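You operate a simulated robot arm through the tools that you are given. There is no shell and no other tool. Be economical: measure what you need, move in short steps, check, and stop when the job is done.

You run a simulated two-armed robot. Do the job below in one go: nothing can be reset, and whatever is moved stays where it is left.

TASK
Take the green tip and put it on the folded green panel. Fetch the blue block and set it on the low shelf of the cart. Put the green bulb on the long black panel away on the top of the wooden bench. Take the polish jar and put it on the long black panel. Take the blue cover and put it on the top of the large blue panel. Take the grey bulb and leave it on top of the carton on the top of the wooden bench. Pull the filler flap open. Any order will do. Set down upright: green bulb, polish jar, grey bulb.

The check looks at the end state, three seconds after you hand in, the way a careful person would. Anything else that was tipped, shoved, dropped, spilled or broken makes it a failure. Lids that push on must go on centred and level and be pressed home; caps that screw on are set level and turned clockwise until they are tight.

THE ROBOT
Two 7-joint arms with fingered hands on one trunk, on a base that drives. Base frame: it is fixed to the floor where the robot stands at the start and does not move with it; the origin is under the middle of the robot, x ahead of it, y to its left, z up; the surface under the hand at the start is at about z = 0.9. Lengths are in m, angles in rad, forces in N, time in s.
The left shoulder is at the start at [0.07, 0.142, 1.214], the right one opposite. With the tool pointing down near the work surface each hand reaches from about 0.42 to 0.8 m from the robot's upright axis, wherever it stands, measured 20 degrees to its own side. Places, roughly: blue block (4x4x3 cm) [0.8, -0.2, 0.9]; blue cover [3.5, -3, 0.75]; carton [4, -5.25, 1]; filler flap [2.7, 1, 0.9]; folded green panel (6x9x3 cm) [0.4, 0.2, 0.9]; green bulb (4x4x6 cm) [-2.2, -0.6, 1]; green tip (3x3x3 cm) [0.5, -0.2, 0.9]; grey bulb (4x4x6 cm) [2.9, -5.1, 1]; long black panel [-2.2, -1, 0.9]; low shelf of the cart [1.1, -2.7, 0.4]; polish jar [-2.25, -0.25, 1]; top of the large blue panel [-0.3, -4.2, 0.9]; top of the wooden bench [3.4, -5.2, 0.9]. Payload 3.6 kg a hand.
The TCP of each hand is the grasp point between the finger pads, 0.025 m short of the fingertips. In the tool frame z runs along the fingers and y along their closing line. The gripper opens to 0.088 m. The gripper's body begins 0.029 m behind the TCP. The gripper is a hand of 5 fingers: y runs from the thumb to the fingers, the wrist lies at [-0.013, -0.097, -0.162] in the tool frame.
Orientation is that of the tool frame in the base frame, as a unit quaternion [x, y, z, w]. With the fingers straight down and the wrist toward the robot, the tool's x, y and z point along [0, 1, 0], [1, 0, 0] and [0, 0, -1] of the base frame.

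THE INTERFACE
- The arms move only by the tool play_rows. It takes "left_motion", "right_motion" or both (then of equal length, played together; a hand with none holds still); each is a list of rows, each a list of 6 numbers: the turn, a rotation vector about the tool's x, y, z in units of 60 degrees (1.0 is 60 degrees), then the shift along the tool's x, y, z in units of 500 mm (1.0 is 500 mm). In form: [[ax, ay, az, x, y, z], ...]. A call has 1 to 20 rows; each row is the pose to reach, as a shift and turn from the pose commanded when the call began, along the tool's axes at that moment. A call with a number of a shift or a turn outside -1 to 1 is refused whole. Rows are played at 5 a second. More than 0.05 m and 0.15 rad between two rows, and nothing of the call is played. A pose out of reach is approached as far as the arm can. The call stops where the force on the tool passes 40 N (or 10 N more than at its start, if that is more) or the arm is blocked; 0.2 s more then pass. In this call time passes only in rows, and 0.2 s behind the last. It gives the time, the measured TCP pose, the force on the tool (base axes), the opening and the grip force at its end, in the units of the frame above (readings bear some noise), with the torque about the TCP (base axes, N m) and any sound that the robot's microphone picked up.
- Cameras (640 x 400 px; columns grow to the right, rows downward): "scene" is now at [0.1238, -0.0095, 1.4342]; the picture's right is [-0.11, -0.99, 0.00], its down [-0.69, 0.07, -0.72] and it looks along [0.72, -0.08, -0.69] (base axes); focal length 280 px, centre (320, 200). "left" rides on the left gripper at [-0.059, -0.079, -0.105] in its tool frame; the picture's right is [-0.73, -0.32, 0.61], its down [0.62, -0.68, 0.38] and it looks along [0.29, 0.66, 0.70] (tool axes); focal length 234 px, centre (320, 200). "right" rides on the right gripper at [0.059, -0.079, -0.105] in its tool frame; the picture's right is [-0.73, 0.32, -0.61], its down [-0.62, -0.68, 0.38] and it looks along [-0.29, 0.66, 0.70] (tool axes); focal length 234 px, centre (320, 200). There is no depth. A picture from a camera that has moved, and an enlarged one, comes with that camera's place and axes in the base frame and with its lens. The place of the scene camera against the robot may be out by one fixed shift of up to 0.012 m in any direction.
- snapshot(camera): a new picture of that camera. It takes no simulated time.
- move_column(by): slides the trunk up (or, below 0, down) by that many m; the arms and the scene camera ride with it, the base frame stays. It gives what a move gives, with no picture.
- steer(legs): drives the robot by 1 to 6 legs, each [ahead, left, turn to the left] in m, m and rad, along the robot's own axes; the way and the turn of a leg run together, so that a leg with both is an arc; at most 1.5 m and 3.142 rad a leg. The arms and the cameras ride along, it lands a little off, and it stops where it bumps. It gives what a move gives.
- curl_fingers(index, middle, ring, little, thumb_bend, thumb_turn, hand): sets how far each is bent, from 0 (flat) to 100 (curled in); at 30 the hand is open as for a grip, at 70 the pads meet at the TCP. One left out holds its place. A second passes; each finger stops where it meets its share of the squeeze, and holds until it gets a number again. It is the only way to open and close the hand. It gives what a move gives, with no picture; readings hold the bend of each and the force on index, middle, ring, little, thumb and palm. thumb_turn goes from beside the hand (0) to across from the fingers (100), as for a grip.
- pan_tilt(pan, tilt): turns the head with the scene camera to pan (to the left, within 1.501 rad either way) and tilt (down, from -0.506 to 1.204), counted from straight ahead of the robot. It gives what a move gives.
- inspect(camera, box): a new picture of the part [left, top, right, bottom] of that camera's present view, enlarged. It takes no simulated time.
- sign_off(): hands the job in; it is judged then, once.

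Go step by step. Nothing tells you exact positions but the pictures and the camera data: compare them with the known pose of the tool, close in by small moves and look again before you grip or let go. The budget is 196 turns and 172 pictures, counting those below and the enlarged ones. Unless the task says otherwise, let go and move clear before handing in, and close with one line.

The tools are called after "Call:" as a command line: name --argument value ..., lists and objects as JSON in quotes. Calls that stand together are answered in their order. play_rows: Moves the arms, as the interface text tells. Its arguments: {"type":"object","properties":{"left_motion":{"type":"array","items":{"type":"array","items":{"type":"number"}}},"right_motion":{"type":"array","items":{"type":"array","items":{"type":"number"}}}},"required":[]} The other tools are called the same way: move_column (by) slides the trunk up or down; curl_fingers (index, middle, ring, little, thumb_bend, thumb_turn, hand) moves the fingers one by one; steer (legs) drives the base; pan_tilt (pan, tilt) turns the head that bears the scene camera; snapshot (camera) takes a picture; inspect (camera, box) takes an enlarged picture of a part of a camera's view; sign_off () hands the job in.

At the start:

```text
clock: 0.0
left_eef_pos: [0.5578, 0.1017, 1.199]
left_ee_rot: [0.707, 0.707, 0.0, 0.0]
left_ft_force: [1.4, 0.1, 0.6]
left_moment: [0.0, 0.01, 0.07]
left_width: 0.0876
left_grasp_force: 0.0
left_shape: jaw
left_bend: [30.0, 30.0, 30.0, 30.0, 30.0, 98.0]
left_finger forces: [0.1, 0.0, 0.0, 0.0, 0.0, 0.0]
right_eef_pos: [0.5055, -0.2576, 1.1583]
right_ee_rot: [0.707, 0.707, 0.0, 0.001]
right_ft_force: [0.1, 1.3, 0.1]
right_moment: [0.0, 0.01, 0.01]
right_width: 0.0876
right_grasp_force: 0.1
right_shape: jaw
right_bend: [30.0, 30.0, 30.0, 30.0, 30.0, 98.0]
right_finger forces: [0.0, 0.0, 0.0, 0.0, 0.0, 0.0]
trunk travel left (down, up): [-0.75, 0.19]
robot x, y, heading: [0.002, -0.0012, 0.002]
head pan, tilt: [-0.106, 0.768]
```

scene: 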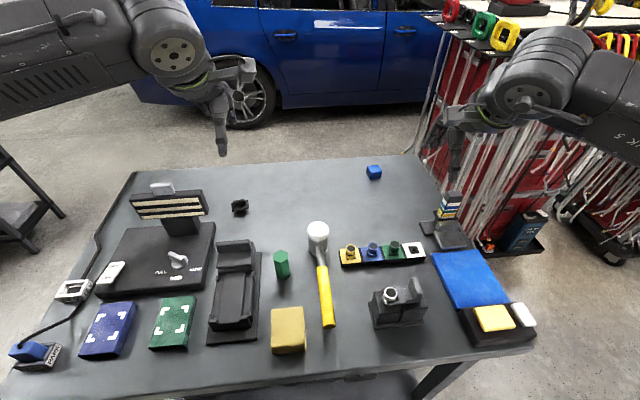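
right: 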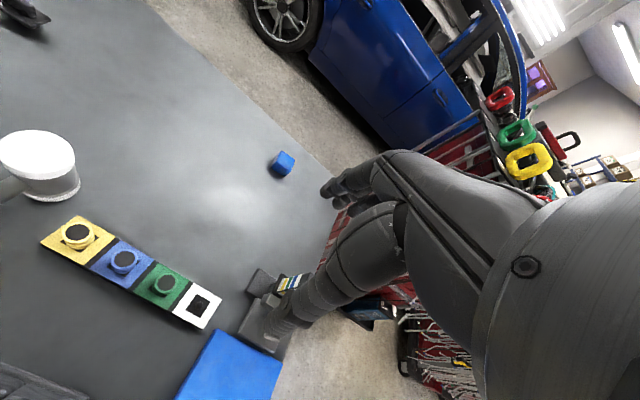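
left: 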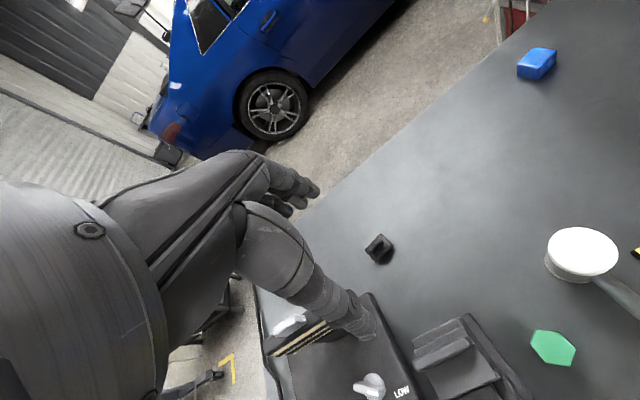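

The table holds the row with the green tip near [0.49, -0.22], the folded green panel near [0.37, 0.23] and the blue block near [0.78, -0.25]. I'll enlarge these before moving.

Call:
inspect --camera "scene" --box '[320, 210, 460, 300]'

Call:
inspect --camera "scene" --box '[130, 270, 290, 370]'

Call:
inspect --camera "right" --box '[20, 140, 340, 340]'

```text
4.44 times, centred on (390, 255) of scene
camera zoom: at [0.1238, -0.0095, 1.4342], right [-0.11, -0.99, 0.0], down [-0.69, 0.07, -0.72], along [0.72, -0.08, -0.69], focal length 1244 px, centre (9, -44)
```

zoom: 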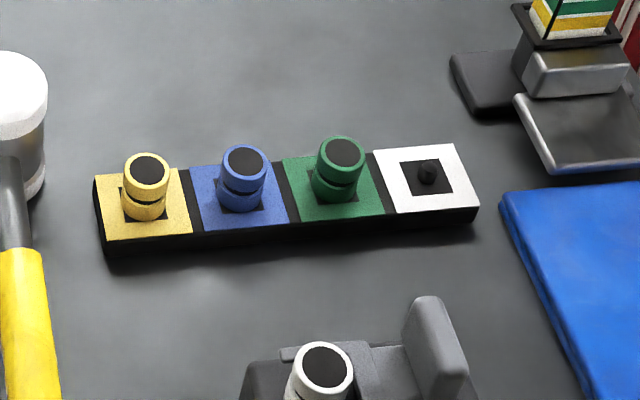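

```text
4.00 times, centred on (210, 320) of scene
camera zoom: at [0.1238, -0.0095, 1.4342], right [-0.11, -0.99, 0.0], down [-0.69, 0.07, -0.72], along [0.72, -0.08, -0.69], focal length 1120 px, centre (760, -280)
```

zoom: 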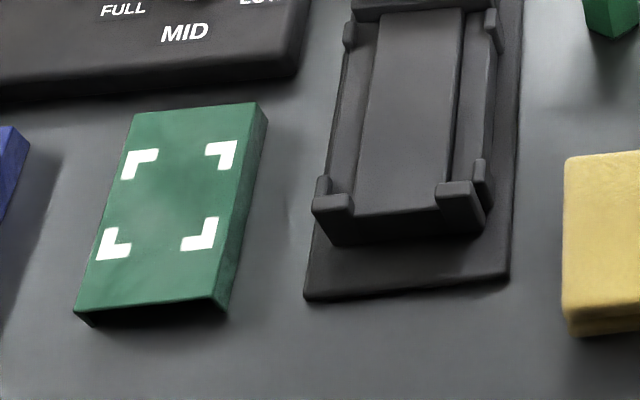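

```text
2.00 times, centred on (180, 240) of right
camera zoom: at [0.4261, -0.2001, 1.2627], right [0.32, -0.73, 0.61], down [-0.68, -0.62, -0.38], along [0.66, -0.29, -0.7], focal length 468 px, centre (600, 120)
```

zoom: 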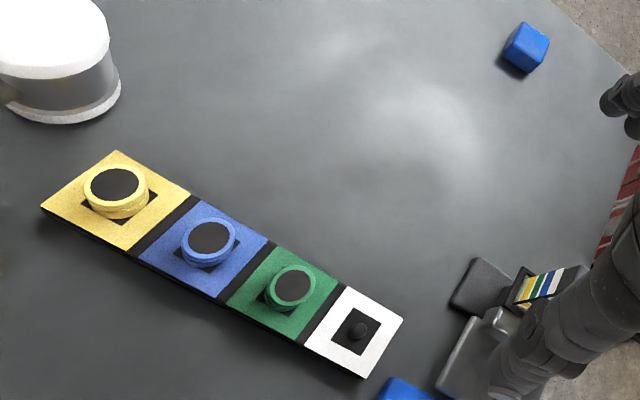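

The green tip sits on a peg in the row at about [0.48, -0.208], with its top near z 0.943. I'll look at the hand's finger layout next.

Call:
inspect --camera "scene" --box '[400, 60, 560, 200]'

Call:
inspect --camera "scene" --box '[180, 40, 300, 170]'

Call:
inspect --camera "right" --box '[220, 130, 480, 350]'

```text
2.86 times, centred on (480, 130) of scene
camera zoom: at [0.1238, -0.0095, 1.4342], right [-0.11, -0.99, 0.0], down [-0.69, 0.07, -0.72], along [0.72, -0.08, -0.69], focal length 800 px, centre (-137, 400)
```

zoom: 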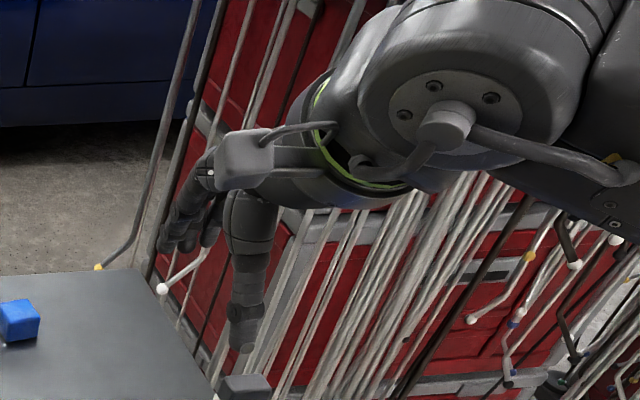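

```text
3.08 times, centred on (240, 105) of scene
camera zoom: at [0.1238, -0.0095, 1.4342], right [-0.11, -0.99, 0.0], down [-0.69, 0.07, -0.72], along [0.72, -0.08, -0.69], focal length 861 px, centre (566, 492)
```

zoom: 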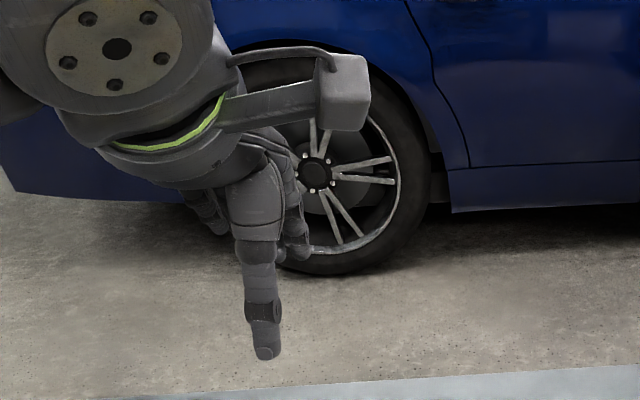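

```text
1.82 times, centred on (350, 240) of right
camera zoom: at [0.4261, -0.2001, 1.2627], right [0.32, -0.73, 0.61], down [-0.68, -0.62, -0.38], along [0.66, -0.29, -0.7], focal length 426 px, centre (266, 127)
```

zoom: 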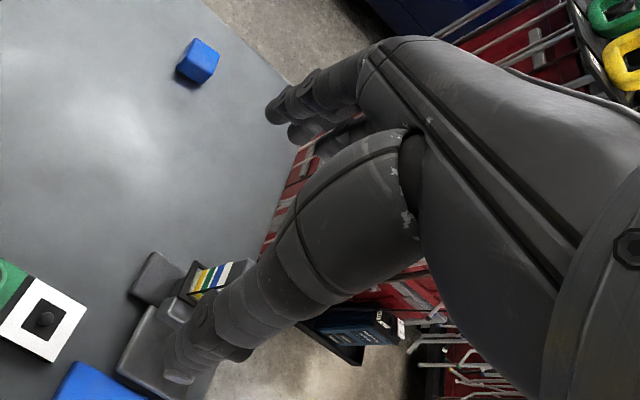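

Each hand has a thick thumb on the near side and its fingers on the far side. I'll bring the right hand above the green tip and look.

Call:
play_rows --right_motion '[[0, 0, 0, 0.033, -0.017, 0.07], [0, 0, 0, 0.066, -0.034, 0.14], [0, 0, 0, 0.099, -0.051, 0.216]]'

Call:
snapshot --camera "right"

Call:
snapshot --camera "scene"

```text
clock: 0.8
left_eef_pos: [0.5602, 0.1024, 1.1988]
left_ee_rot: [0.707, 0.707, 0.0, -0.001]
left_ft_force: [0.5, -0.4, -0.3]
left_moment: [0.01, -0.02, 0.01]
left_width: 0.0877
left_grasp_force: 0.0
left_shape: jaw
left_bend: [30.0, 30.0, 30.0, 30.0, 30.0, 98.0]
left_finger forces: [0.1, 0.1, 0.0, 0.1, 0.0, 0.0]
right_eef_pos: [0.4821, -0.2115, 1.0501]
right_ee_rot: [0.707, 0.707, 0.0, 0.0]
right_ft_force: [-0.4, 0.1, 0.2]
right_moment: [-0.01, -0.03, -0.01]
right_width: 0.0876
right_grasp_force: 0.0
right_shape: jaw
right_bend: [30.0, 30.0, 30.0, 30.0, 30.0, 98.0]
right_finger forces: [0.0, 0.1, 0.1, 0.1, 0.1, 0.0]
trunk travel left (down, up): [-0.75, 0.19]
robot x, y, heading: [0.0, -0.0014, -0.002]
head pan, tilt: [-0.106, 0.768]
```

```text
162 pictures are left
camera right: at [0.4024, -0.1535, 1.1562], right [0.32, -0.73, 0.61], down [-0.68, -0.62, -0.38], along [0.66, -0.29, -0.7], focal length 234 px, centre (320, 200)
```

right: 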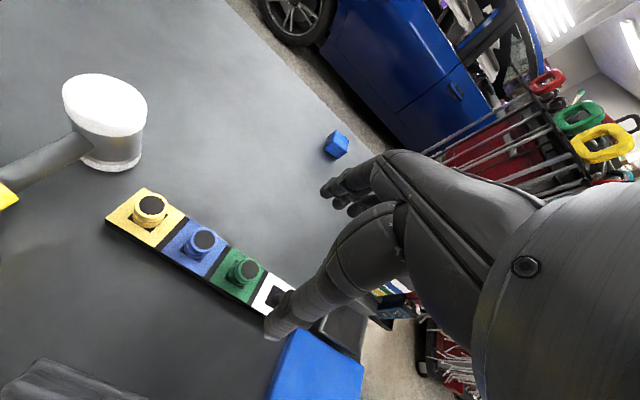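

```text
161 pictures are left
camera scene: at [0.1243, -0.0094, 1.4342], right [-0.11, -0.99, 0.0], down [-0.69, 0.07, -0.72], along [0.72, -0.08, -0.69], focal length 280 px, centre (320, 200)
```

scene: 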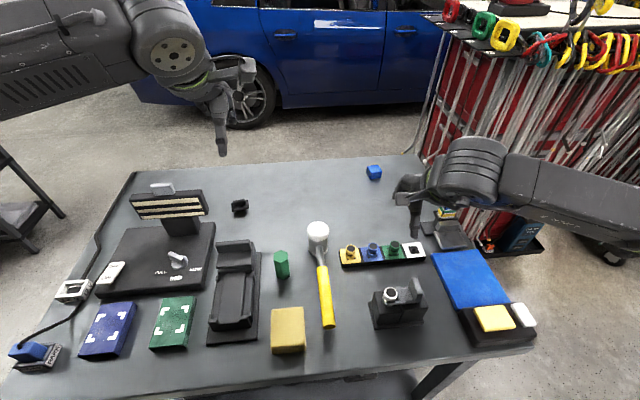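

The hand is above the tip. I'll enlarge the right view for a better fix.

Call:
inspect --camera "right" --box '[180, 210, 308, 290]'

Call:
inspect --camera "scene" --box '[350, 220, 430, 270]'

```text
5.00 times, centred on (244, 250) of right
camera zoom: at [0.4024, -0.1535, 1.1562], right [0.32, -0.73, 0.61], down [-0.68, -0.62, -0.38], along [0.66, -0.29, -0.7], focal length 1171 px, centre (700, -50)
```

zoom: 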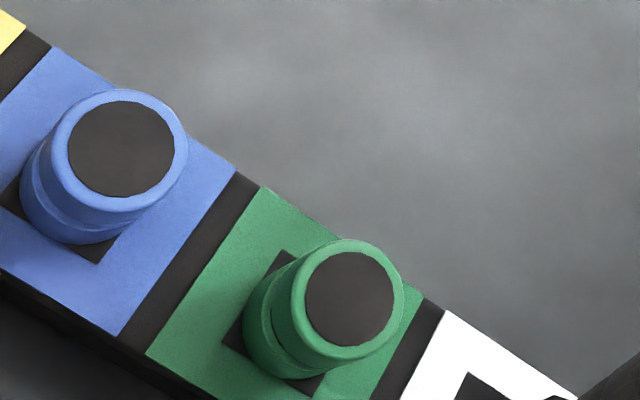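

```text
8.00 times, centred on (390, 245) of scene
camera zoom: at [0.1243, -0.0094, 1.4342], right [-0.11, -0.99, 0.0], down [-0.69, 0.07, -0.72], along [0.72, -0.08, -0.69], focal length 2239 px, centre (-240, -160)
```

zoom: 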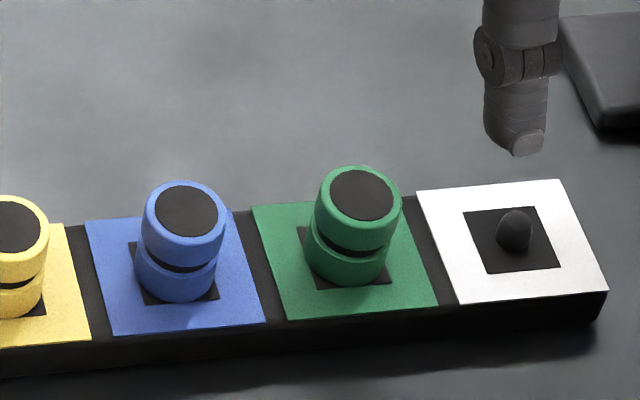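

The tip is about 2 cm wide, with its axis near [0.479, -0.208] and the base top near z 0.917. I'll descend part way and check.

Call:
play_rows --right_motion '[[0, 0, 0, 0.004, -0.003, 0.07], [0, 0, 0, 0.006, -0.004, 0.13]]'

Call:
inspect --camera "right" --box '[200, 160, 440, 360]'

Call:
inspect --camera "scene" --box '[340, 180, 460, 270]'

```text
clock: 1.4
left_eef_pos: [0.5593, 0.1015, 1.1987]
left_ee_rot: [0.707, 0.707, 0.0, 0.0]
left_ft_force: [-0.2, -0.3, -0.2]
left_moment: [0.0, -0.03, -0.02]
left_width: 0.0879
left_grasp_force: 0.2
left_shape: jaw
left_bend: [30.0, 30.0, 30.0, 30.0, 30.0, 98.0]
left_finger forces: [0.0, 0.0, 0.0, 0.0, 0.1, 0.0]
right_eef_pos: [0.4798, -0.2094, 0.9851]
right_ee_rot: [0.707, 0.707, 0.001, -0.001]
right_ft_force: [0.5, 0.1, -0.1]
right_moment: [-0.02, -0.01, 0.02]
right_width: 0.0877
right_grasp_force: 0.2
right_shape: jaw
right_bend: [30.0, 30.0, 30.0, 30.0, 30.0, 98.0]
right_finger forces: [0.0, 0.1, 0.0, 0.0, 0.0, 0.1]
trunk travel left (down, up): [-0.75, 0.19]
robot x, y, heading: [0.0, 0.0025, -0.001]
head pan, tilt: [-0.106, 0.768]
```

```text
2.00 times, centred on (320, 260) of right
camera zoom: at [0.401, -0.1502, 1.0902], right [0.32, -0.73, 0.61], down [-0.68, -0.62, -0.38], along [0.66, -0.29, -0.7], focal length 468 px, centre (320, 80)
```

zoom: 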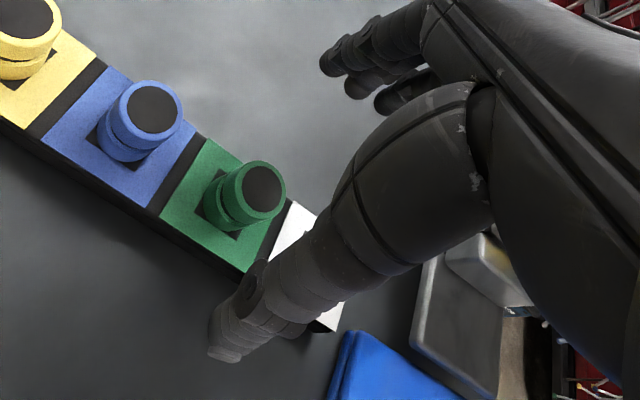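

```text
4.44 times, centred on (400, 225) of scene
camera zoom: at [0.1242, -0.0097, 1.4341], right [-0.11, -0.99, 0.0], down [-0.69, 0.07, -0.72], along [0.72, -0.08, -0.69], focal length 1244 px, centre (-36, 89)
```

zoom: 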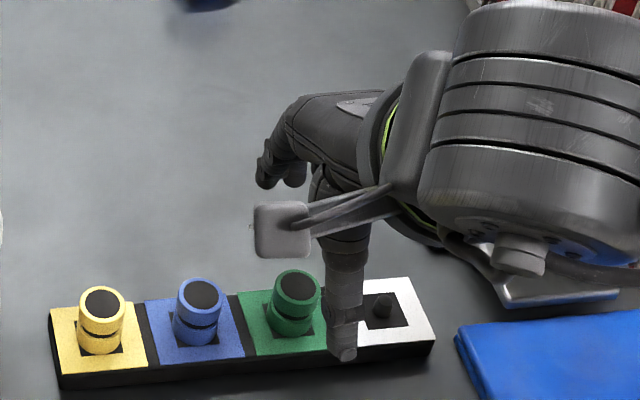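

The offset is now about 1.5 mm. I'll go down to z 0.944 and close.

Call:
play_rows --right_motion '[[0, 0, 0, 0.001, -0.003, 0.04], [0, 0, 0, 0.001, -0.003, 0.082]]'

Call:
inspect --camera "right" --box '[200, 160, 440, 360]'

```text
clock: 2.0
left_eef_pos: [0.5582, 0.1011, 1.1997]
left_ee_rot: [0.707, 0.707, 0.0, -0.001]
left_ft_force: [0.1, 0.8, -0.8]
left_moment: [-0.03, 0.0, 0.0]
left_width: 0.0878
left_grasp_force: 0.0
left_shape: jaw
left_bend: [30.0, 30.0, 30.0, 30.0, 30.0, 98.0]
left_finger forces: [0.0, 0.0, 0.0, 0.0, 0.0, 0.0]
right_eef_pos: [0.4776, -0.2056, 0.9428]
right_ee_rot: [0.707, 0.707, 0.0, 0.001]
right_ft_force: [-0.1, -0.3, -0.3]
right_moment: [-0.03, 0.0, -0.02]
right_width: 0.0874
right_grasp_force: 0.0
right_shape: jaw
right_bend: [30.0, 30.0, 30.0, 30.0, 30.0, 98.0]
right_finger forces: [0.0, 0.0, 0.0, 0.1, 0.1, 0.0]
trunk travel left (down, up): [-0.75, 0.19]
robot x, y, heading: [0.003, -0.0004, -0.002]
head pan, tilt: [-0.106, 0.768]
```

```text
2.00 times, centred on (320, 260) of right
camera zoom: at [0.3984, -0.1482, 1.0482], right [0.32, -0.73, 0.61], down [-0.68, -0.62, -0.38], along [0.66, -0.29, -0.7], focal length 468 px, centre (320, 80)
```

zoom: 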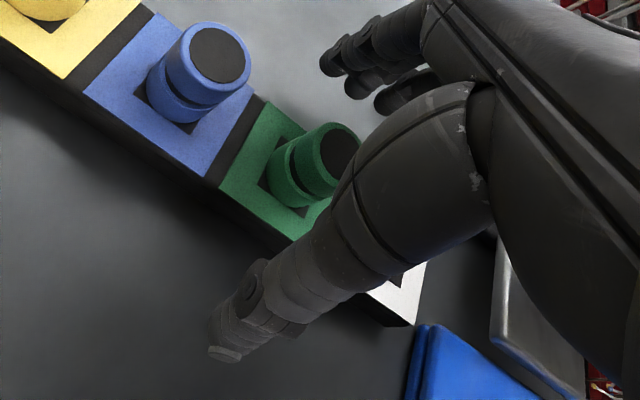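

Positioned around the tip; closing index, middle and thumb, leaving ring and little open.

Call:
curl_fingers --hand "right" --index 70 --middle 70 --thumb_bend 70

Call:
inspect --camera "right" --box '[200, 160, 440, 360]'

```text
clock: 3.0
left_eef_pos: [0.5592, 0.1026, 1.1986]
left_ee_rot: [0.707, 0.707, 0.0, 0.0]
left_ft_force: [-0.4, -0.2, -0.2]
left_moment: [-0.03, 0.01, -0.02]
left_width: 0.0879
left_grasp_force: 0.2
left_shape: jaw
left_bend: [30.0, 30.0, 30.0, 30.0, 30.0, 98.0]
left_finger forces: [0.1, 0.0, 0.1, 0.0, 0.0, 0.1]
right_eef_pos: [0.4784, -0.2051, 0.9439]
right_ee_rot: [0.708, 0.707, 0.001, 0.001]
right_ft_force: [11.2, -0.3, 11.7]
right_moment: [-0.14, -0.51, 0.08]
right_width: 0.0154
right_grasp_force: 13.0
right_shape: fingers
right_bend: [62.0, 58.0, 30.0, 30.0, 63.0, 97.0]
right_finger forces: [4.6, 16.4, 0.0, 0.1, 4.6, 0.1]
trunk travel left (down, up): [-0.75, 0.19]
robot x, y, heading: [0.0025, 0.0009, 0.001]
head pan, tilt: [-0.106, 0.768]
```

```text
2.00 times, centred on (320, 260) of right
camera zoom: at [0.3992, -0.1476, 1.049], right [0.32, -0.73, 0.61], down [-0.68, -0.62, -0.38], along [0.66, -0.29, -0.69], focal length 468 px, centre (320, 80)
```

zoom: 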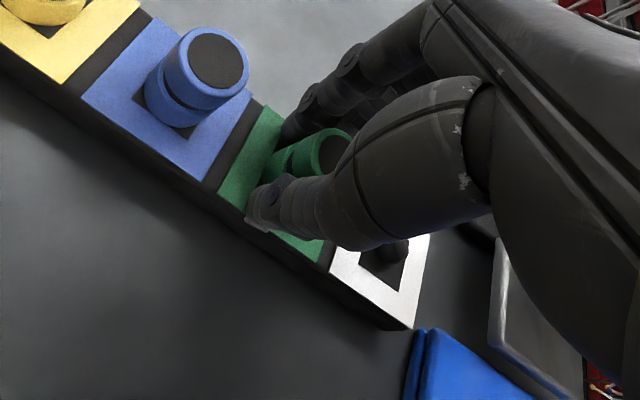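

The tip is held. There's a side force from the middle finger, so I'll lift straight up gently.

Call:
play_rows --right_motion '[[0, 0, 0, 0, 0, -0.01], [0, 0, 0, 0, 0, -0.03], [0, 0, 0, 0, 0, -0.07], [0, 0, 0, 0, 0, -0.12], [0, 0, 0, 0, 0, -0.18]]'

Call:
snapshot --camera "right"

Call:
inspect --camera "scene" --box '[330, 160, 460, 270]'

```text
clock: 4.2
left_eef_pos: [0.5575, 0.102, 1.1994]
left_ee_rot: [0.707, 0.707, 0.0, 0.001]
left_ft_force: [-0.1, -0.6, -0.5]
left_moment: [0.02, -0.03, 0.04]
left_width: 0.0877
left_grasp_force: 0.1
left_shape: jaw
left_bend: [30.0, 30.0, 30.0, 30.0, 30.0, 98.0]
left_finger forces: [0.0, 0.0, 0.0, 0.0, 0.2, 0.0]
right_eef_pos: [0.4738, -0.2036, 1.0344]
right_ee_rot: [0.707, 0.707, 0.0, 0.0]
right_ft_force: [0.9, -0.1, -0.1]
right_moment: [-0.01, 0.0, 0.01]
right_width: 0.015
right_grasp_force: 6.6
right_shape: fingers
right_bend: [63.0, 66.0, 30.0, 30.0, 63.0, 96.0]
right_finger forces: [3.9, 2.5, 0.0, 0.0, 6.4, 0.0]
trunk travel left (down, up): [-0.75, 0.19]
robot x, y, heading: [0.0022, 0.0031, 0.0]
head pan, tilt: [-0.106, 0.768]
```

```text
154 pictures are left
camera right: at [0.3951, -0.1451, 1.1399], right [0.32, -0.73, 0.61], down [-0.68, -0.62, -0.38], along [0.66, -0.29, -0.7], focal length 234 px, centre (320, 200)
```

right: 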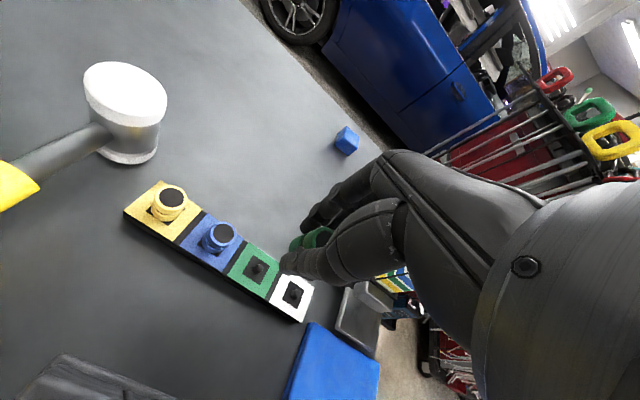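

```text
3.64 times, centred on (395, 215) of scene
camera zoom: at [0.123, -0.0089, 1.4342], right [-0.11, -0.99, 0.0], down [-0.69, 0.07, -0.72], along [0.72, -0.08, -0.69], focal length 1018 px, centre (47, 146)
```

zoom: 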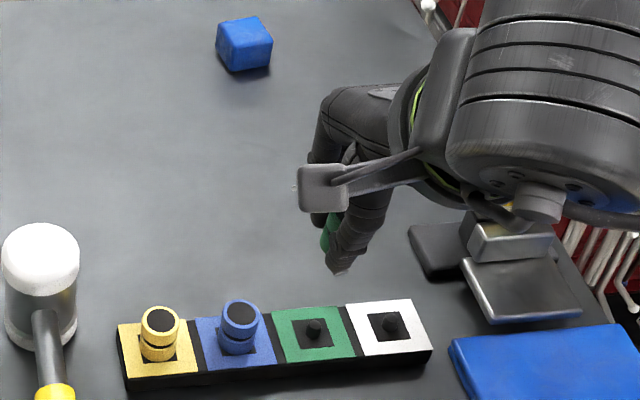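

The tip came off its peg and is held, perhaps slightly tilted. I'll enlarge to see.

Call:
inspect --camera "right" --box '[260, 170, 400, 290]'

Call:
inspect --camera "scene" --box '[380, 190, 440, 240]'

```text
3.33 times, centred on (330, 230) of right
camera zoom: at [0.3951, -0.1451, 1.1399], right [0.32, -0.73, 0.61], down [-0.68, -0.62, -0.38], along [0.66, -0.29, -0.7], focal length 781 px, centre (287, 100)
```

zoom: 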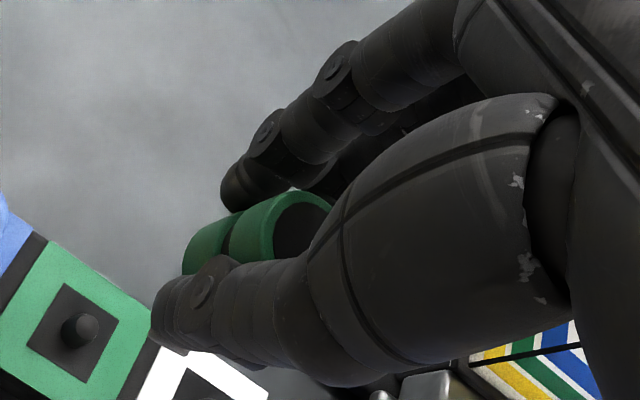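

```text
8.00 times, centred on (410, 215) of scene
camera zoom: at [0.123, -0.0089, 1.4342], right [-0.11, -0.99, 0.0], down [-0.69, 0.07, -0.72], along [0.72, -0.08, -0.69], focal length 2239 px, centre (-400, 80)
```

zoom: 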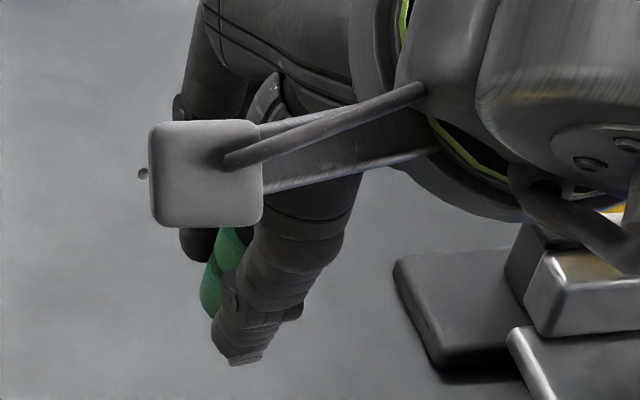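

The tip is held securely with about 5° of lean. The panel at about [0.365, 0.23] is out of the right hand's good range, so I'll raise the hand and check the floor to the left before strafing.

Call:
play_rows --right_motion '[[0, 0, 0, 0, 0, -0.08], [0, 0, 0, 0, 0, -0.12]]'

Call:
pan_tilt --pan 1.2 --tilt 0.6

Call:
snapshot --camera "scene"

```text
clock: 4.8
left_eef_pos: [0.5581, 0.1022, 1.1986]
left_ee_rot: [0.707, 0.707, 0.0, 0.0]
left_ft_force: [-0.1, 0.2, -0.3]
left_moment: [-0.01, 0.0, 0.05]
left_width: 0.0882
left_grasp_force: 0.1
left_shape: jaw
left_bend: [30.0, 30.0, 30.0, 30.0, 30.0, 98.0]
left_finger forces: [0.1, 0.0, 0.1, 0.0, 0.0, 0.1]
right_eef_pos: [0.4738, -0.2032, 1.0944]
right_ee_rot: [0.708, 0.706, 0.0, 0.0]
right_ft_force: [-0.1, -0.8, -0.5]
right_moment: [0.03, 0.04, 0.02]
right_width: 0.0151
right_grasp_force: 6.3
right_shape: fingers
right_bend: [63.0, 66.0, 30.0, 30.0, 63.0, 96.0]
right_finger forces: [3.9, 2.6, 0.0, 0.0, 6.4, 0.1]
trunk travel left (down, up): [-0.75, 0.19]
robot x, y, heading: [-0.0017, -0.0016, -0.0]
head pan, tilt: [-0.106, 0.768]
```

```text
clock: 6.3
left_eef_pos: [0.5585, 0.1019, 1.1985]
left_ee_rot: [0.707, 0.707, 0.0, 0.0]
left_ft_force: [0.2, -0.7, -0.4]
left_moment: [-0.03, 0.04, 0.03]
left_width: 0.0877
left_grasp_force: 0.0
left_shape: jaw
left_bend: [30.0, 30.0, 30.0, 30.0, 30.0, 98.0]
left_finger forces: [0.0, 0.0, 0.1, 0.1, 0.0, 0.0]
right_eef_pos: [0.4742, -0.2035, 1.094]
right_ee_rot: [0.707, 0.708, 0.0, 0.0]
right_ft_force: [0.6, -0.1, 0.6]
right_moment: [-0.01, 0.0, -0.01]
right_width: 0.0154
right_grasp_force: 6.5
right_shape: fingers
right_bend: [63.0, 66.0, 30.0, 30.0, 63.0, 96.0]
right_finger forces: [3.9, 2.4, 0.0, 0.0, 6.4, 0.0]
trunk travel left (down, up): [-0.75, 0.19]
robot x, y, heading: [-0.0017, -0.0006, 0.0]
head pan, tilt: [1.201, 0.6]
```

```text
150 pictures are left
camera scene: at [0.0742, 0.0816, 1.4484], right [0.93, -0.36, 0.0], down [-0.2, -0.53, -0.82], along [0.3, 0.77, -0.57], focal length 280 px, centre (320, 200)
```

scene: 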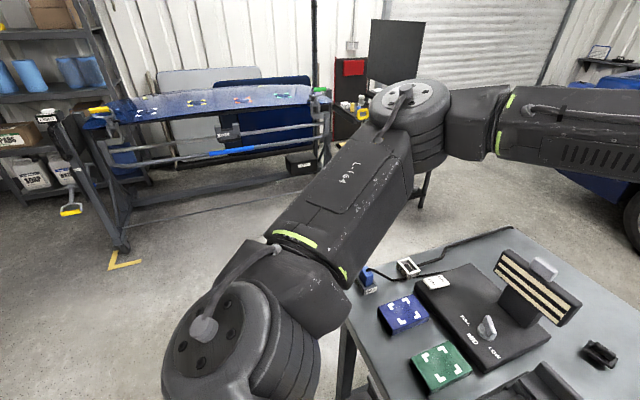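

The floor to the left is clear. I'll drive back 0.12 and left 0.40.

Call:
steer --legs '[[-0.12, 0, 0], [0, 0.4, 0]]'

Call:
pan_tilt --pan -0.1 --tilt 0.8

Call:
snapshot --camera "scene"

Call:
snapshot --camera "right"

```text
clock: 9.6
left_eef_pos: [0.4358, 0.508, 1.199]
left_ee_rot: [0.705, 0.709, 0.0, 0.0]
left_ft_force: [0.3, 0.2, -0.7]
left_moment: [-0.01, -0.01, 0.0]
left_width: 0.0876
left_grasp_force: 0.0
left_shape: jaw
left_bend: [30.0, 30.0, 30.0, 30.0, 30.0, 98.0]
left_finger forces: [0.0, 0.1, 0.1, 0.0, 0.0, 0.0]
right_eef_pos: [0.3528, 0.201, 1.0927]
right_ee_rot: [0.706, 0.709, 0.0, 0.0]
right_ft_force: [1.1, 0.0, 1.2]
right_moment: [-0.01, -0.01, 0.0]
right_width: 0.0149
right_grasp_force: 7.2
right_shape: fingers
right_bend: [63.0, 66.0, 30.0, 30.0, 63.0, 96.0]
right_finger forces: [3.9, 2.4, 0.0, 0.1, 6.4, 0.0]
trunk travel left (down, up): [-0.75, 0.19]
robot x, y, heading: [-0.1215, 0.4019, 0.003]
head pan, tilt: [1.201, 0.6]
```

```text
clock: 11.1
left_eef_pos: [0.4365, 0.5095, 1.1991]
left_ee_rot: [0.705, 0.709, 0.0, 0.0]
left_ft_force: [0.4, -0.5, -0.3]
left_moment: [0.0, 0.02, 0.01]
left_width: 0.0878
left_grasp_force: 0.1
left_shape: jaw
left_bend: [30.0, 30.0, 30.0, 30.0, 30.0, 98.0]
left_finger forces: [0.1, 0.1, 0.1, 0.1, 0.0, 0.0]
right_eef_pos: [0.3532, 0.2039, 1.0944]
right_ee_rot: [0.705, 0.709, 0.0, 0.0]
right_ft_force: [0.0, -0.8, -0.5]
right_moment: [0.02, 0.0, 0.0]
right_width: 0.0153
right_grasp_force: 6.2
right_shape: fingers
right_bend: [63.0, 66.0, 30.0, 30.0, 63.0, 96.0]
right_finger forces: [3.9, 2.6, 0.0, 0.1, 6.3, 0.0]
trunk travel left (down, up): [-0.75, 0.19]
robot x, y, heading: [-0.1242, 0.4057, 0.004]
head pan, tilt: [-0.099, 0.799]
```

```text
149 pictures are left
camera scene: at [0.0004, 0.3956, 1.4315], right [-0.09, -1.0, 0.0], down [-0.71, 0.07, -0.7], along [0.69, -0.06, -0.72], focal length 280 px, centre (320, 200)
```

scene: 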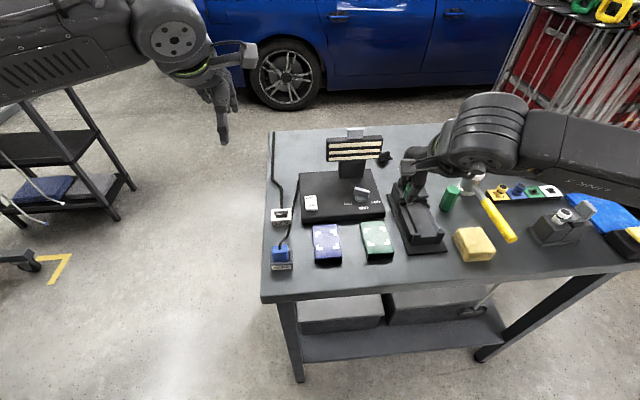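

```text
148 pictures are left
camera right: at [0.274, 0.2599, 1.199], right [0.33, -0.72, 0.61], down [-0.68, -0.63, -0.38], along [0.66, -0.29, -0.7], focal length 234 px, centre (320, 200)
```

right: 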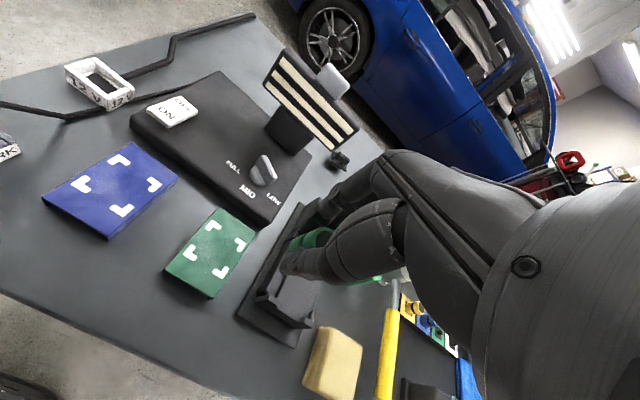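

The green panel's centre is at about [0.363, 0.237], top near z 0.93. I'll move over it and take out the lean.

Call:
play_rows --right_motion '[[0, -0.03, 0, 0.025, 0.007, 0.04], [0, -0.06, 0, 0.05, 0.014, 0.1], [0, -0.083, 0, 0.072, 0.02, 0.19]]'

Call:
snapshot --camera "right"

Call:
inspect --camera "scene" --box '[300, 140, 460, 280]'

```text
clock: 11.9
left_eef_pos: [0.4365, 0.5097, 1.1991]
left_ee_rot: [0.705, 0.709, 0.0, -0.001]
left_ft_force: [0.8, 0.3, 0.5]
left_moment: [0.0, -0.04, 0.0]
left_width: 0.0875
left_grasp_force: 0.1
left_shape: jaw
left_bend: [30.0, 30.0, 30.0, 30.0, 30.0, 98.0]
left_finger forces: [0.1, 0.1, 0.0, 0.0, 0.0, 0.0]
right_eef_pos: [0.3644, 0.2383, 0.9988]
right_ee_rot: [0.705, 0.708, -0.031, 0.031]
right_ft_force: [0.8, -0.2, 0.3]
right_moment: [0.01, -0.03, -0.04]
right_width: 0.0152
right_grasp_force: 6.7
right_shape: fingers
right_bend: [63.0, 66.0, 30.0, 30.0, 63.0, 96.0]
right_finger forces: [4.0, 2.3, 0.0, 0.0, 6.4, 0.1]
trunk travel left (down, up): [-0.75, 0.19]
robot x, y, heading: [-0.1238, 0.4043, 0.011]
head pan, tilt: [-0.099, 0.799]
```

```text
147 pictures are left
camera right: at [0.2854, 0.3052, 1.0983], right [0.33, -0.67, 0.67], down [-0.68, -0.66, -0.33], along [0.66, -0.35, -0.67], focal length 234 px, centre (320, 200)
```

right: 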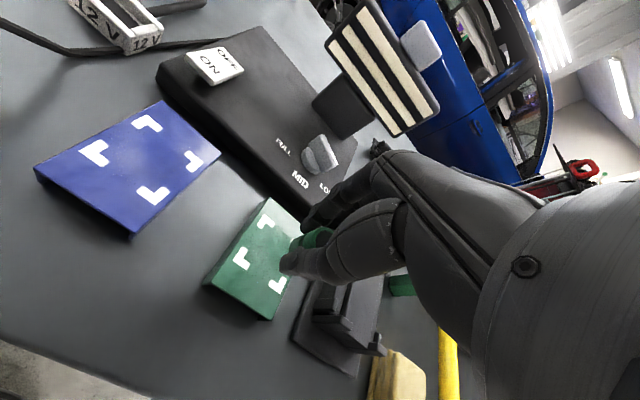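

```text
2.86 times, centred on (380, 210) of scene
camera zoom: at [0.0013, 0.3953, 1.4315], right [-0.09, -1.0, 0.0], down [-0.71, 0.07, -0.7], along [0.69, -0.07, -0.72], focal length 800 px, centre (149, 171)
```

zoom: 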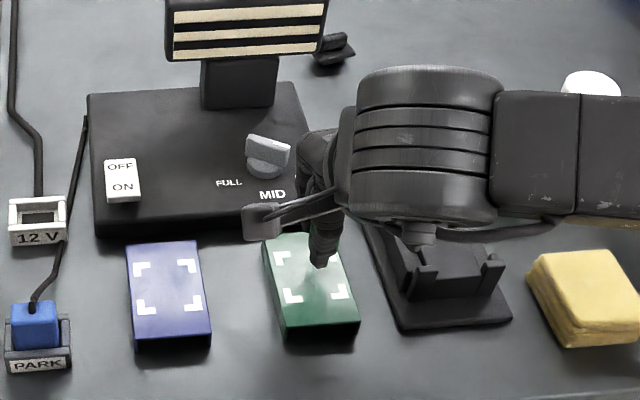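

The open fingers come near the black device's edge, so I'll shift back 2 cm and lower to just above the panel.

Call:
play_rows --right_motion '[[0, 0, 0, 0.0, -0.036, 0.0], [0, 0, 0, 0.004, -0.036, 0.05]]'

Call:
inspect --camera "right" --box '[200, 160, 420, 340]'

Call:
inspect --camera "scene" --box '[340, 180, 440, 270]'

```text
clock: 12.5
left_eef_pos: [0.4376, 0.5079, 1.199]
left_ee_rot: [0.706, 0.709, -0.001, 0.0]
left_ft_force: [1.1, 0.8, 0.0]
left_moment: [-0.03, 0.01, 0.01]
left_width: 0.0877
left_grasp_force: 0.1
left_shape: jaw
left_bend: [30.0, 30.0, 30.0, 30.0, 30.0, 98.0]
left_finger forces: [0.1, 0.0, 0.0, 0.0, 0.1, 0.0]
right_eef_pos: [0.3478, 0.2378, 0.9734]
right_ee_rot: [0.705, 0.708, -0.031, 0.031]
right_ft_force: [-0.5, 0.6, 0.3]
right_moment: [0.01, -0.04, -0.01]
right_width: 0.0153
right_grasp_force: 6.6
right_shape: fingers
right_bend: [63.0, 66.0, 30.0, 30.0, 63.0, 96.0]
right_finger forces: [4.0, 2.4, 0.1, 0.0, 6.4, 0.1]
trunk travel left (down, up): [-0.75, 0.19]
robot x, y, heading: [-0.1224, 0.403, 0.006]
head pan, tilt: [-0.099, 0.799]
```

```text
2.22 times, centred on (310, 250) of right
camera zoom: at [0.268, 0.3043, 1.0736], right [0.33, -0.67, 0.67], down [-0.68, -0.66, -0.33], along [0.66, -0.35, -0.67], focal length 520 px, centre (342, 89)
```

zoom: 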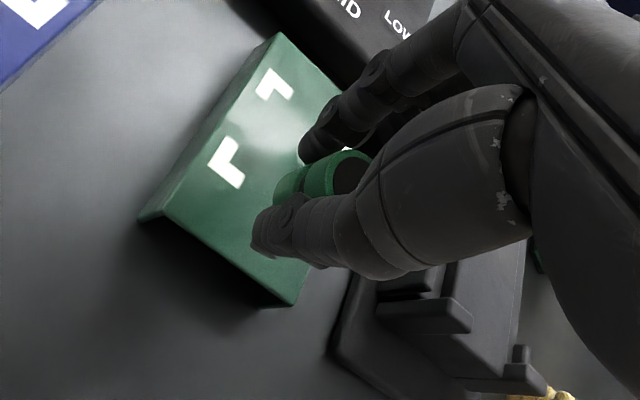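

```text
4.44 times, centred on (390, 225) of scene
camera zoom: at [0.0014, 0.3951, 1.4314], right [-0.09, -1.0, 0.0], down [-0.71, 0.07, -0.7], along [0.69, -0.07, -0.72], focal length 1244 px, centre (9, 89)
```

zoom: 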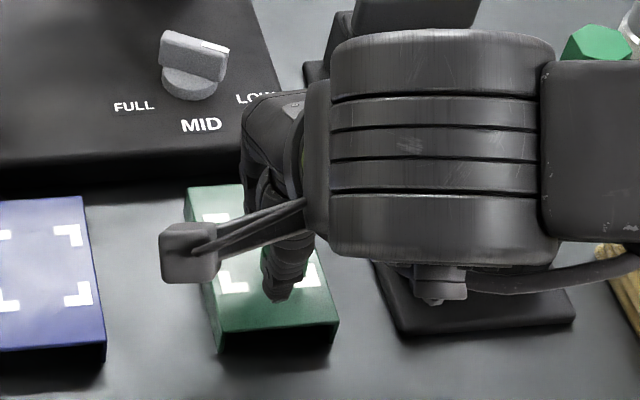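

The panel spans about x 0.322–0.41 and y 0.21–0.265. I'll lower the last bit.

Call:
play_rows --right_motion '[[0, 0, 0, 0.004, 0.012, 0.012], [0, 0, 0, 0.004, 0.012, 0.03]]'

Call:
inspect --camera "right" --box '[240, 180, 400, 320]'

```text
clock: 13.1
left_eef_pos: [0.4358, 0.5087, 1.1981]
left_ee_rot: [0.705, 0.709, 0.0, 0.0]
left_ft_force: [-0.9, 0.1, -0.5]
left_moment: [0.01, -0.01, -0.07]
left_width: 0.0877
left_grasp_force: 0.0
left_shape: jaw
left_bend: [30.0, 30.0, 30.0, 30.0, 30.0, 98.0]
left_finger forces: [0.0, 0.0, 0.0, 0.0, 0.0, 0.0]
right_eef_pos: [0.351, 0.2378, 0.9585]
right_ee_rot: [0.704, 0.708, -0.03, 0.031]
right_ft_force: [0.0, -0.3, 0.2]
right_moment: [0.0, 0.01, 0.03]
right_width: 0.015
right_grasp_force: 6.0
right_shape: fingers
right_bend: [63.0, 66.0, 30.0, 30.0, 63.0, 96.0]
right_finger forces: [4.0, 2.4, 0.1, 0.0, 6.4, 0.1]
trunk travel left (down, up): [-0.75, 0.19]
robot x, y, heading: [-0.1205, 0.4019, 0.002]
head pan, tilt: [-0.099, 0.799]
```

```text
2.86 times, centred on (320, 250) of right
camera zoom: at [0.2721, 0.3051, 1.0585], right [0.33, -0.67, 0.67], down [-0.68, -0.66, -0.33], along [0.66, -0.34, -0.67], focal length 669 px, centre (320, 57)
```

zoom: 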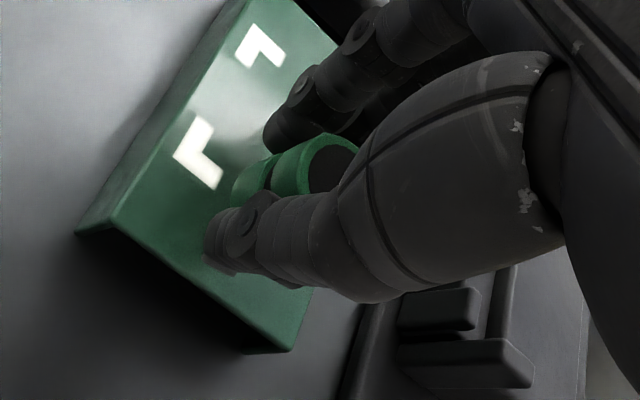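

Still no contact. I'll lower in 3 mm steps.

Call:
play_rows --right_motion '[[0, 0, 0, 0, 0, 0.006], [0, 0, 0, 0, 0, 0.012]]'

```text
clock: 13.7
left_eef_pos: [0.4358, 0.5088, 1.1986]
left_ee_rot: [0.705, 0.709, 0.0, 0.001]
left_ft_force: [0.8, 0.1, 0.3]
left_moment: [0.0, -0.03, -0.02]
left_width: 0.0876
left_grasp_force: 0.0
left_shape: jaw
left_bend: [30.0, 30.0, 30.0, 30.0, 30.0, 98.0]
left_finger forces: [0.1, 0.1, 0.0, 0.1, 0.1, 0.0]
right_eef_pos: [0.353, 0.238, 0.9544]
right_ee_rot: [0.705, 0.708, -0.03, 0.031]
right_ft_force: [-0.1, -0.4, -0.3]
right_moment: [-0.01, 0.03, 0.0]
right_width: 0.015
right_grasp_force: 6.4
right_shape: fingers
right_bend: [63.0, 66.0, 30.0, 30.0, 63.0, 96.0]
right_finger forces: [4.0, 2.3, 0.0, 0.0, 6.4, 0.1]
trunk travel left (down, up): [-0.75, 0.19]
robot x, y, heading: [-0.1218, 0.4039, 0.007]
head pan, tilt: [-0.099, 0.799]
```

No contact yet; going a bit lower.

Call:
play_rows --right_motion '[[0, 0, 0, 0, 0, 0.004], [0, 0, 0, 0, 0, 0.008]]'

Call:
inspect --camera "right" --box '[240, 180, 400, 320]'

```text
clock: 14.3
left_eef_pos: [0.4358, 0.5085, 1.1985]
left_ee_rot: [0.705, 0.709, 0.0, 0.0]
left_ft_force: [0.0, 0.1, 0.2]
left_moment: [-0.02, 0.0, -0.02]
left_width: 0.0875
left_grasp_force: 0.0
left_shape: jaw
left_bend: [30.0, 30.0, 30.0, 30.0, 30.0, 98.0]
left_finger forces: [0.0, 0.0, 0.1, 0.1, 0.0, 0.1]
right_eef_pos: [0.3516, 0.2377, 0.9484]
right_ee_rot: [0.704, 0.709, -0.031, 0.031]
right_ft_force: [-0.7, 0.4, -0.2]
right_moment: [-0.01, -0.06, -0.01]
right_width: 0.0153
right_grasp_force: 6.3
right_shape: fingers
right_bend: [63.0, 66.0, 30.0, 30.0, 63.0, 96.0]
right_finger forces: [4.0, 2.5, 0.0, 0.0, 6.4, 0.0]
trunk travel left (down, up): [-0.75, 0.19]
robot x, y, heading: [-0.1206, 0.4053, 0.003]
head pan, tilt: [-0.099, 0.799]
```

```text
2.86 times, centred on (320, 250) of right
camera zoom: at [0.272, 0.3047, 1.0482], right [0.33, -0.67, 0.67], down [-0.68, -0.66, -0.33], along [0.66, -0.35, -0.67], focal length 669 px, centre (320, 57)
```

zoom: 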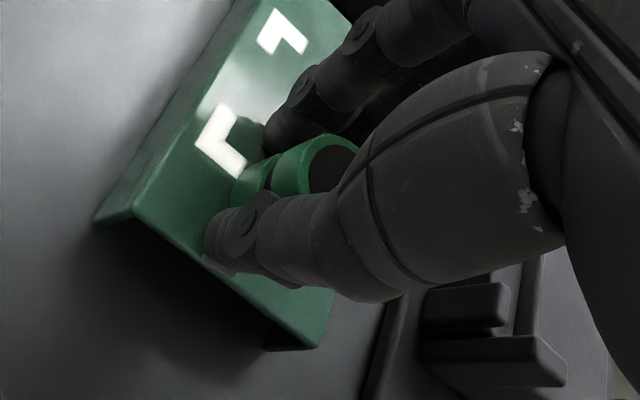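

Still free. Continuing down in 2 mm steps.

Call:
play_rows --right_motion '[[0, 0, 0, 0, 0, 0.004], [0, 0, 0, 0, 0, 0.008]]'

```text
clock: 14.9
left_eef_pos: [0.4335, 0.5097, 1.2009]
left_ee_rot: [0.705, 0.709, 0.001, 0.001]
left_ft_force: [0.0, -0.1, -1.4]
left_moment: [-0.01, 0.01, 0.0]
left_width: 0.0878
left_grasp_force: 0.0
left_shape: jaw
left_bend: [30.0, 30.0, 30.0, 30.0, 30.0, 98.0]
left_finger forces: [0.0, 0.1, 0.0, 0.1, 0.0, 0.0]
right_eef_pos: [0.3504, 0.2381, 0.9487]
right_ee_rot: [0.705, 0.708, -0.028, 0.033]
right_ft_force: [4.1, -0.5, 25.0]
right_moment: [0.17, 0.15, 0.01]
right_width: 0.0153
right_grasp_force: 19.6
right_shape: fingers
right_bend: [63.0, 66.0, 30.0, 30.0, 64.0, 96.0]
right_finger forces: [13.2, 3.1, 0.0, 0.1, 23.0, 0.0]
trunk travel left (down, up): [-0.75, 0.19]
robot x, y, heading: [-0.1236, 0.4062, 0.005]
head pan, tilt: [-0.099, 0.799]
```

Contact made at about 25 N. I'll back off 3 mm and open the fingers.

Call:
play_rows --right_motion '[[0, 0, 0, 0, 0, -0.006]]'

Call:
inspect --camera "right" --box '[240, 180, 400, 320]'

```text
clock: 15.3
left_eef_pos: [0.435, 0.5089, 1.199]
left_ee_rot: [0.705, 0.709, 0.001, 0.0]
left_ft_force: [0.7, 0.4, -1.0]
left_moment: [0.0, 0.01, -0.01]
left_width: 0.0879
left_grasp_force: 0.1
left_shape: jaw
left_bend: [30.0, 30.0, 30.0, 30.0, 30.0, 98.0]
left_finger forces: [0.0, 0.0, 0.1, 0.1, 0.0, 0.0]
right_eef_pos: [0.3507, 0.2383, 0.9484]
right_ee_rot: [0.705, 0.708, -0.03, 0.032]
right_ft_force: [3.7, 0.8, 16.8]
right_moment: [0.1, -0.29, 0.01]
right_width: 0.0154
right_grasp_force: 14.5
right_shape: fingers
right_bend: [63.0, 65.0, 30.0, 30.0, 64.0, 96.0]
right_finger forces: [17.7, 2.7, 0.0, 0.1, 7.9, 0.0]
trunk travel left (down, up): [-0.75, 0.19]
robot x, y, heading: [-0.1241, 0.4063, 0.005]
head pan, tilt: [-0.099, 0.799]
```

```text
2.86 times, centred on (320, 250) of right
camera zoom: at [0.2708, 0.3051, 1.0476], right [0.33, -0.67, 0.67], down [-0.68, -0.66, -0.33], along [0.66, -0.35, -0.67], focal length 669 px, centre (320, 57)
```

zoom: 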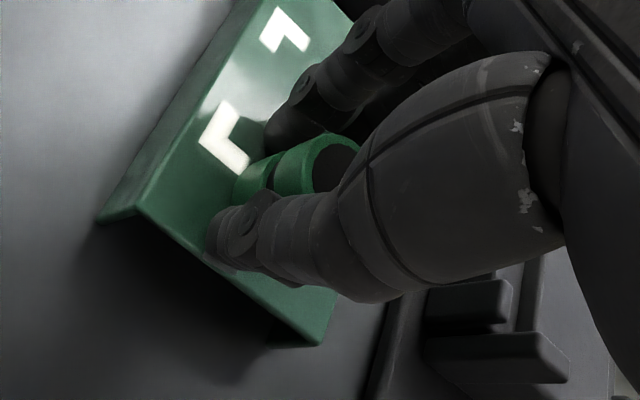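

Still some contact load; I'll rise 3 mm more, then open gently.

Call:
play_rows --right_motion '[[0, 0, 0, 0, 0, -0.006]]'

Call:
curl_fingers --hand "right" --index 52 --middle 52 --thumb_bend 52

Call:
inspect --camera "right" --box '[240, 180, 400, 320]'

```text
clock: 15.7
left_eef_pos: [0.4358, 0.5094, 1.198]
left_ee_rot: [0.704, 0.71, 0.001, -0.001]
left_ft_force: [0.3, 0.4, 0.3]
left_moment: [0.05, 0.03, 0.0]
left_width: 0.0878
left_grasp_force: 0.2
left_shape: jaw
left_bend: [30.0, 30.0, 30.0, 30.0, 30.0, 98.0]
left_finger forces: [0.1, 0.0, 0.0, 0.0, 0.0, 0.1]
right_eef_pos: [0.3514, 0.2365, 0.9497]
right_ee_rot: [0.704, 0.708, -0.033, 0.03]
right_ft_force: [0.0, 0.3, 0.4]
right_moment: [0.02, 0.02, 0.0]
right_width: 0.0149
right_grasp_force: 6.4
right_shape: fingers
right_bend: [63.0, 66.0, 30.0, 30.0, 63.0, 96.0]
right_finger forces: [4.0, 2.4, 0.0, 0.0, 6.4, 0.0]
trunk travel left (down, up): [-0.75, 0.19]
robot x, y, heading: [-0.1241, 0.4056, 0.006]
head pan, tilt: [-0.099, 0.799]
```

```text
clock: 16.7
left_eef_pos: [0.4364, 0.508, 1.199]
left_ee_rot: [0.705, 0.709, 0.0, 0.0]
left_ft_force: [-0.7, -0.5, 0.9]
left_moment: [0.04, -0.03, 0.0]
left_width: 0.0878
left_grasp_force: 0.0
left_shape: jaw
left_bend: [30.0, 30.0, 30.0, 30.0, 30.0, 98.0]
left_finger forces: [0.0, 0.1, 0.0, 0.0, 0.0, 0.0]
right_eef_pos: [0.3504, 0.2376, 0.9516]
right_ee_rot: [0.704, 0.708, -0.031, 0.031]
right_ft_force: [0.5, 0.3, 0.0]
right_moment: [-0.03, 0.02, -0.03]
right_width: 0.037
right_grasp_force: 0.1
right_shape: fingers
right_bend: [52.0, 52.0, 30.0, 30.0, 52.0, 97.0]
right_finger forces: [0.1, 0.1, 0.1, 0.0, 0.1, 0.0]
trunk travel left (down, up): [-0.75, 0.19]
robot x, y, heading: [-0.1202, 0.4029, 0.002]
head pan, tilt: [-0.099, 0.799]
```

```text
2.86 times, centred on (320, 250) of right
camera zoom: at [0.2717, 0.3045, 1.0504], right [0.33, -0.67, 0.67], down [-0.68, -0.66, -0.33], along [0.66, -0.35, -0.67], focal length 669 px, centre (320, 57)
```

zoom: 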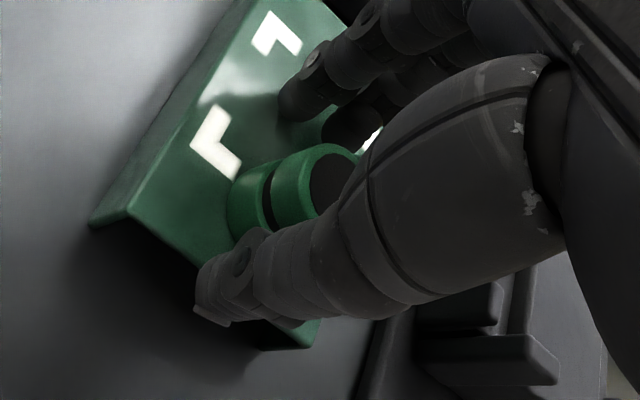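

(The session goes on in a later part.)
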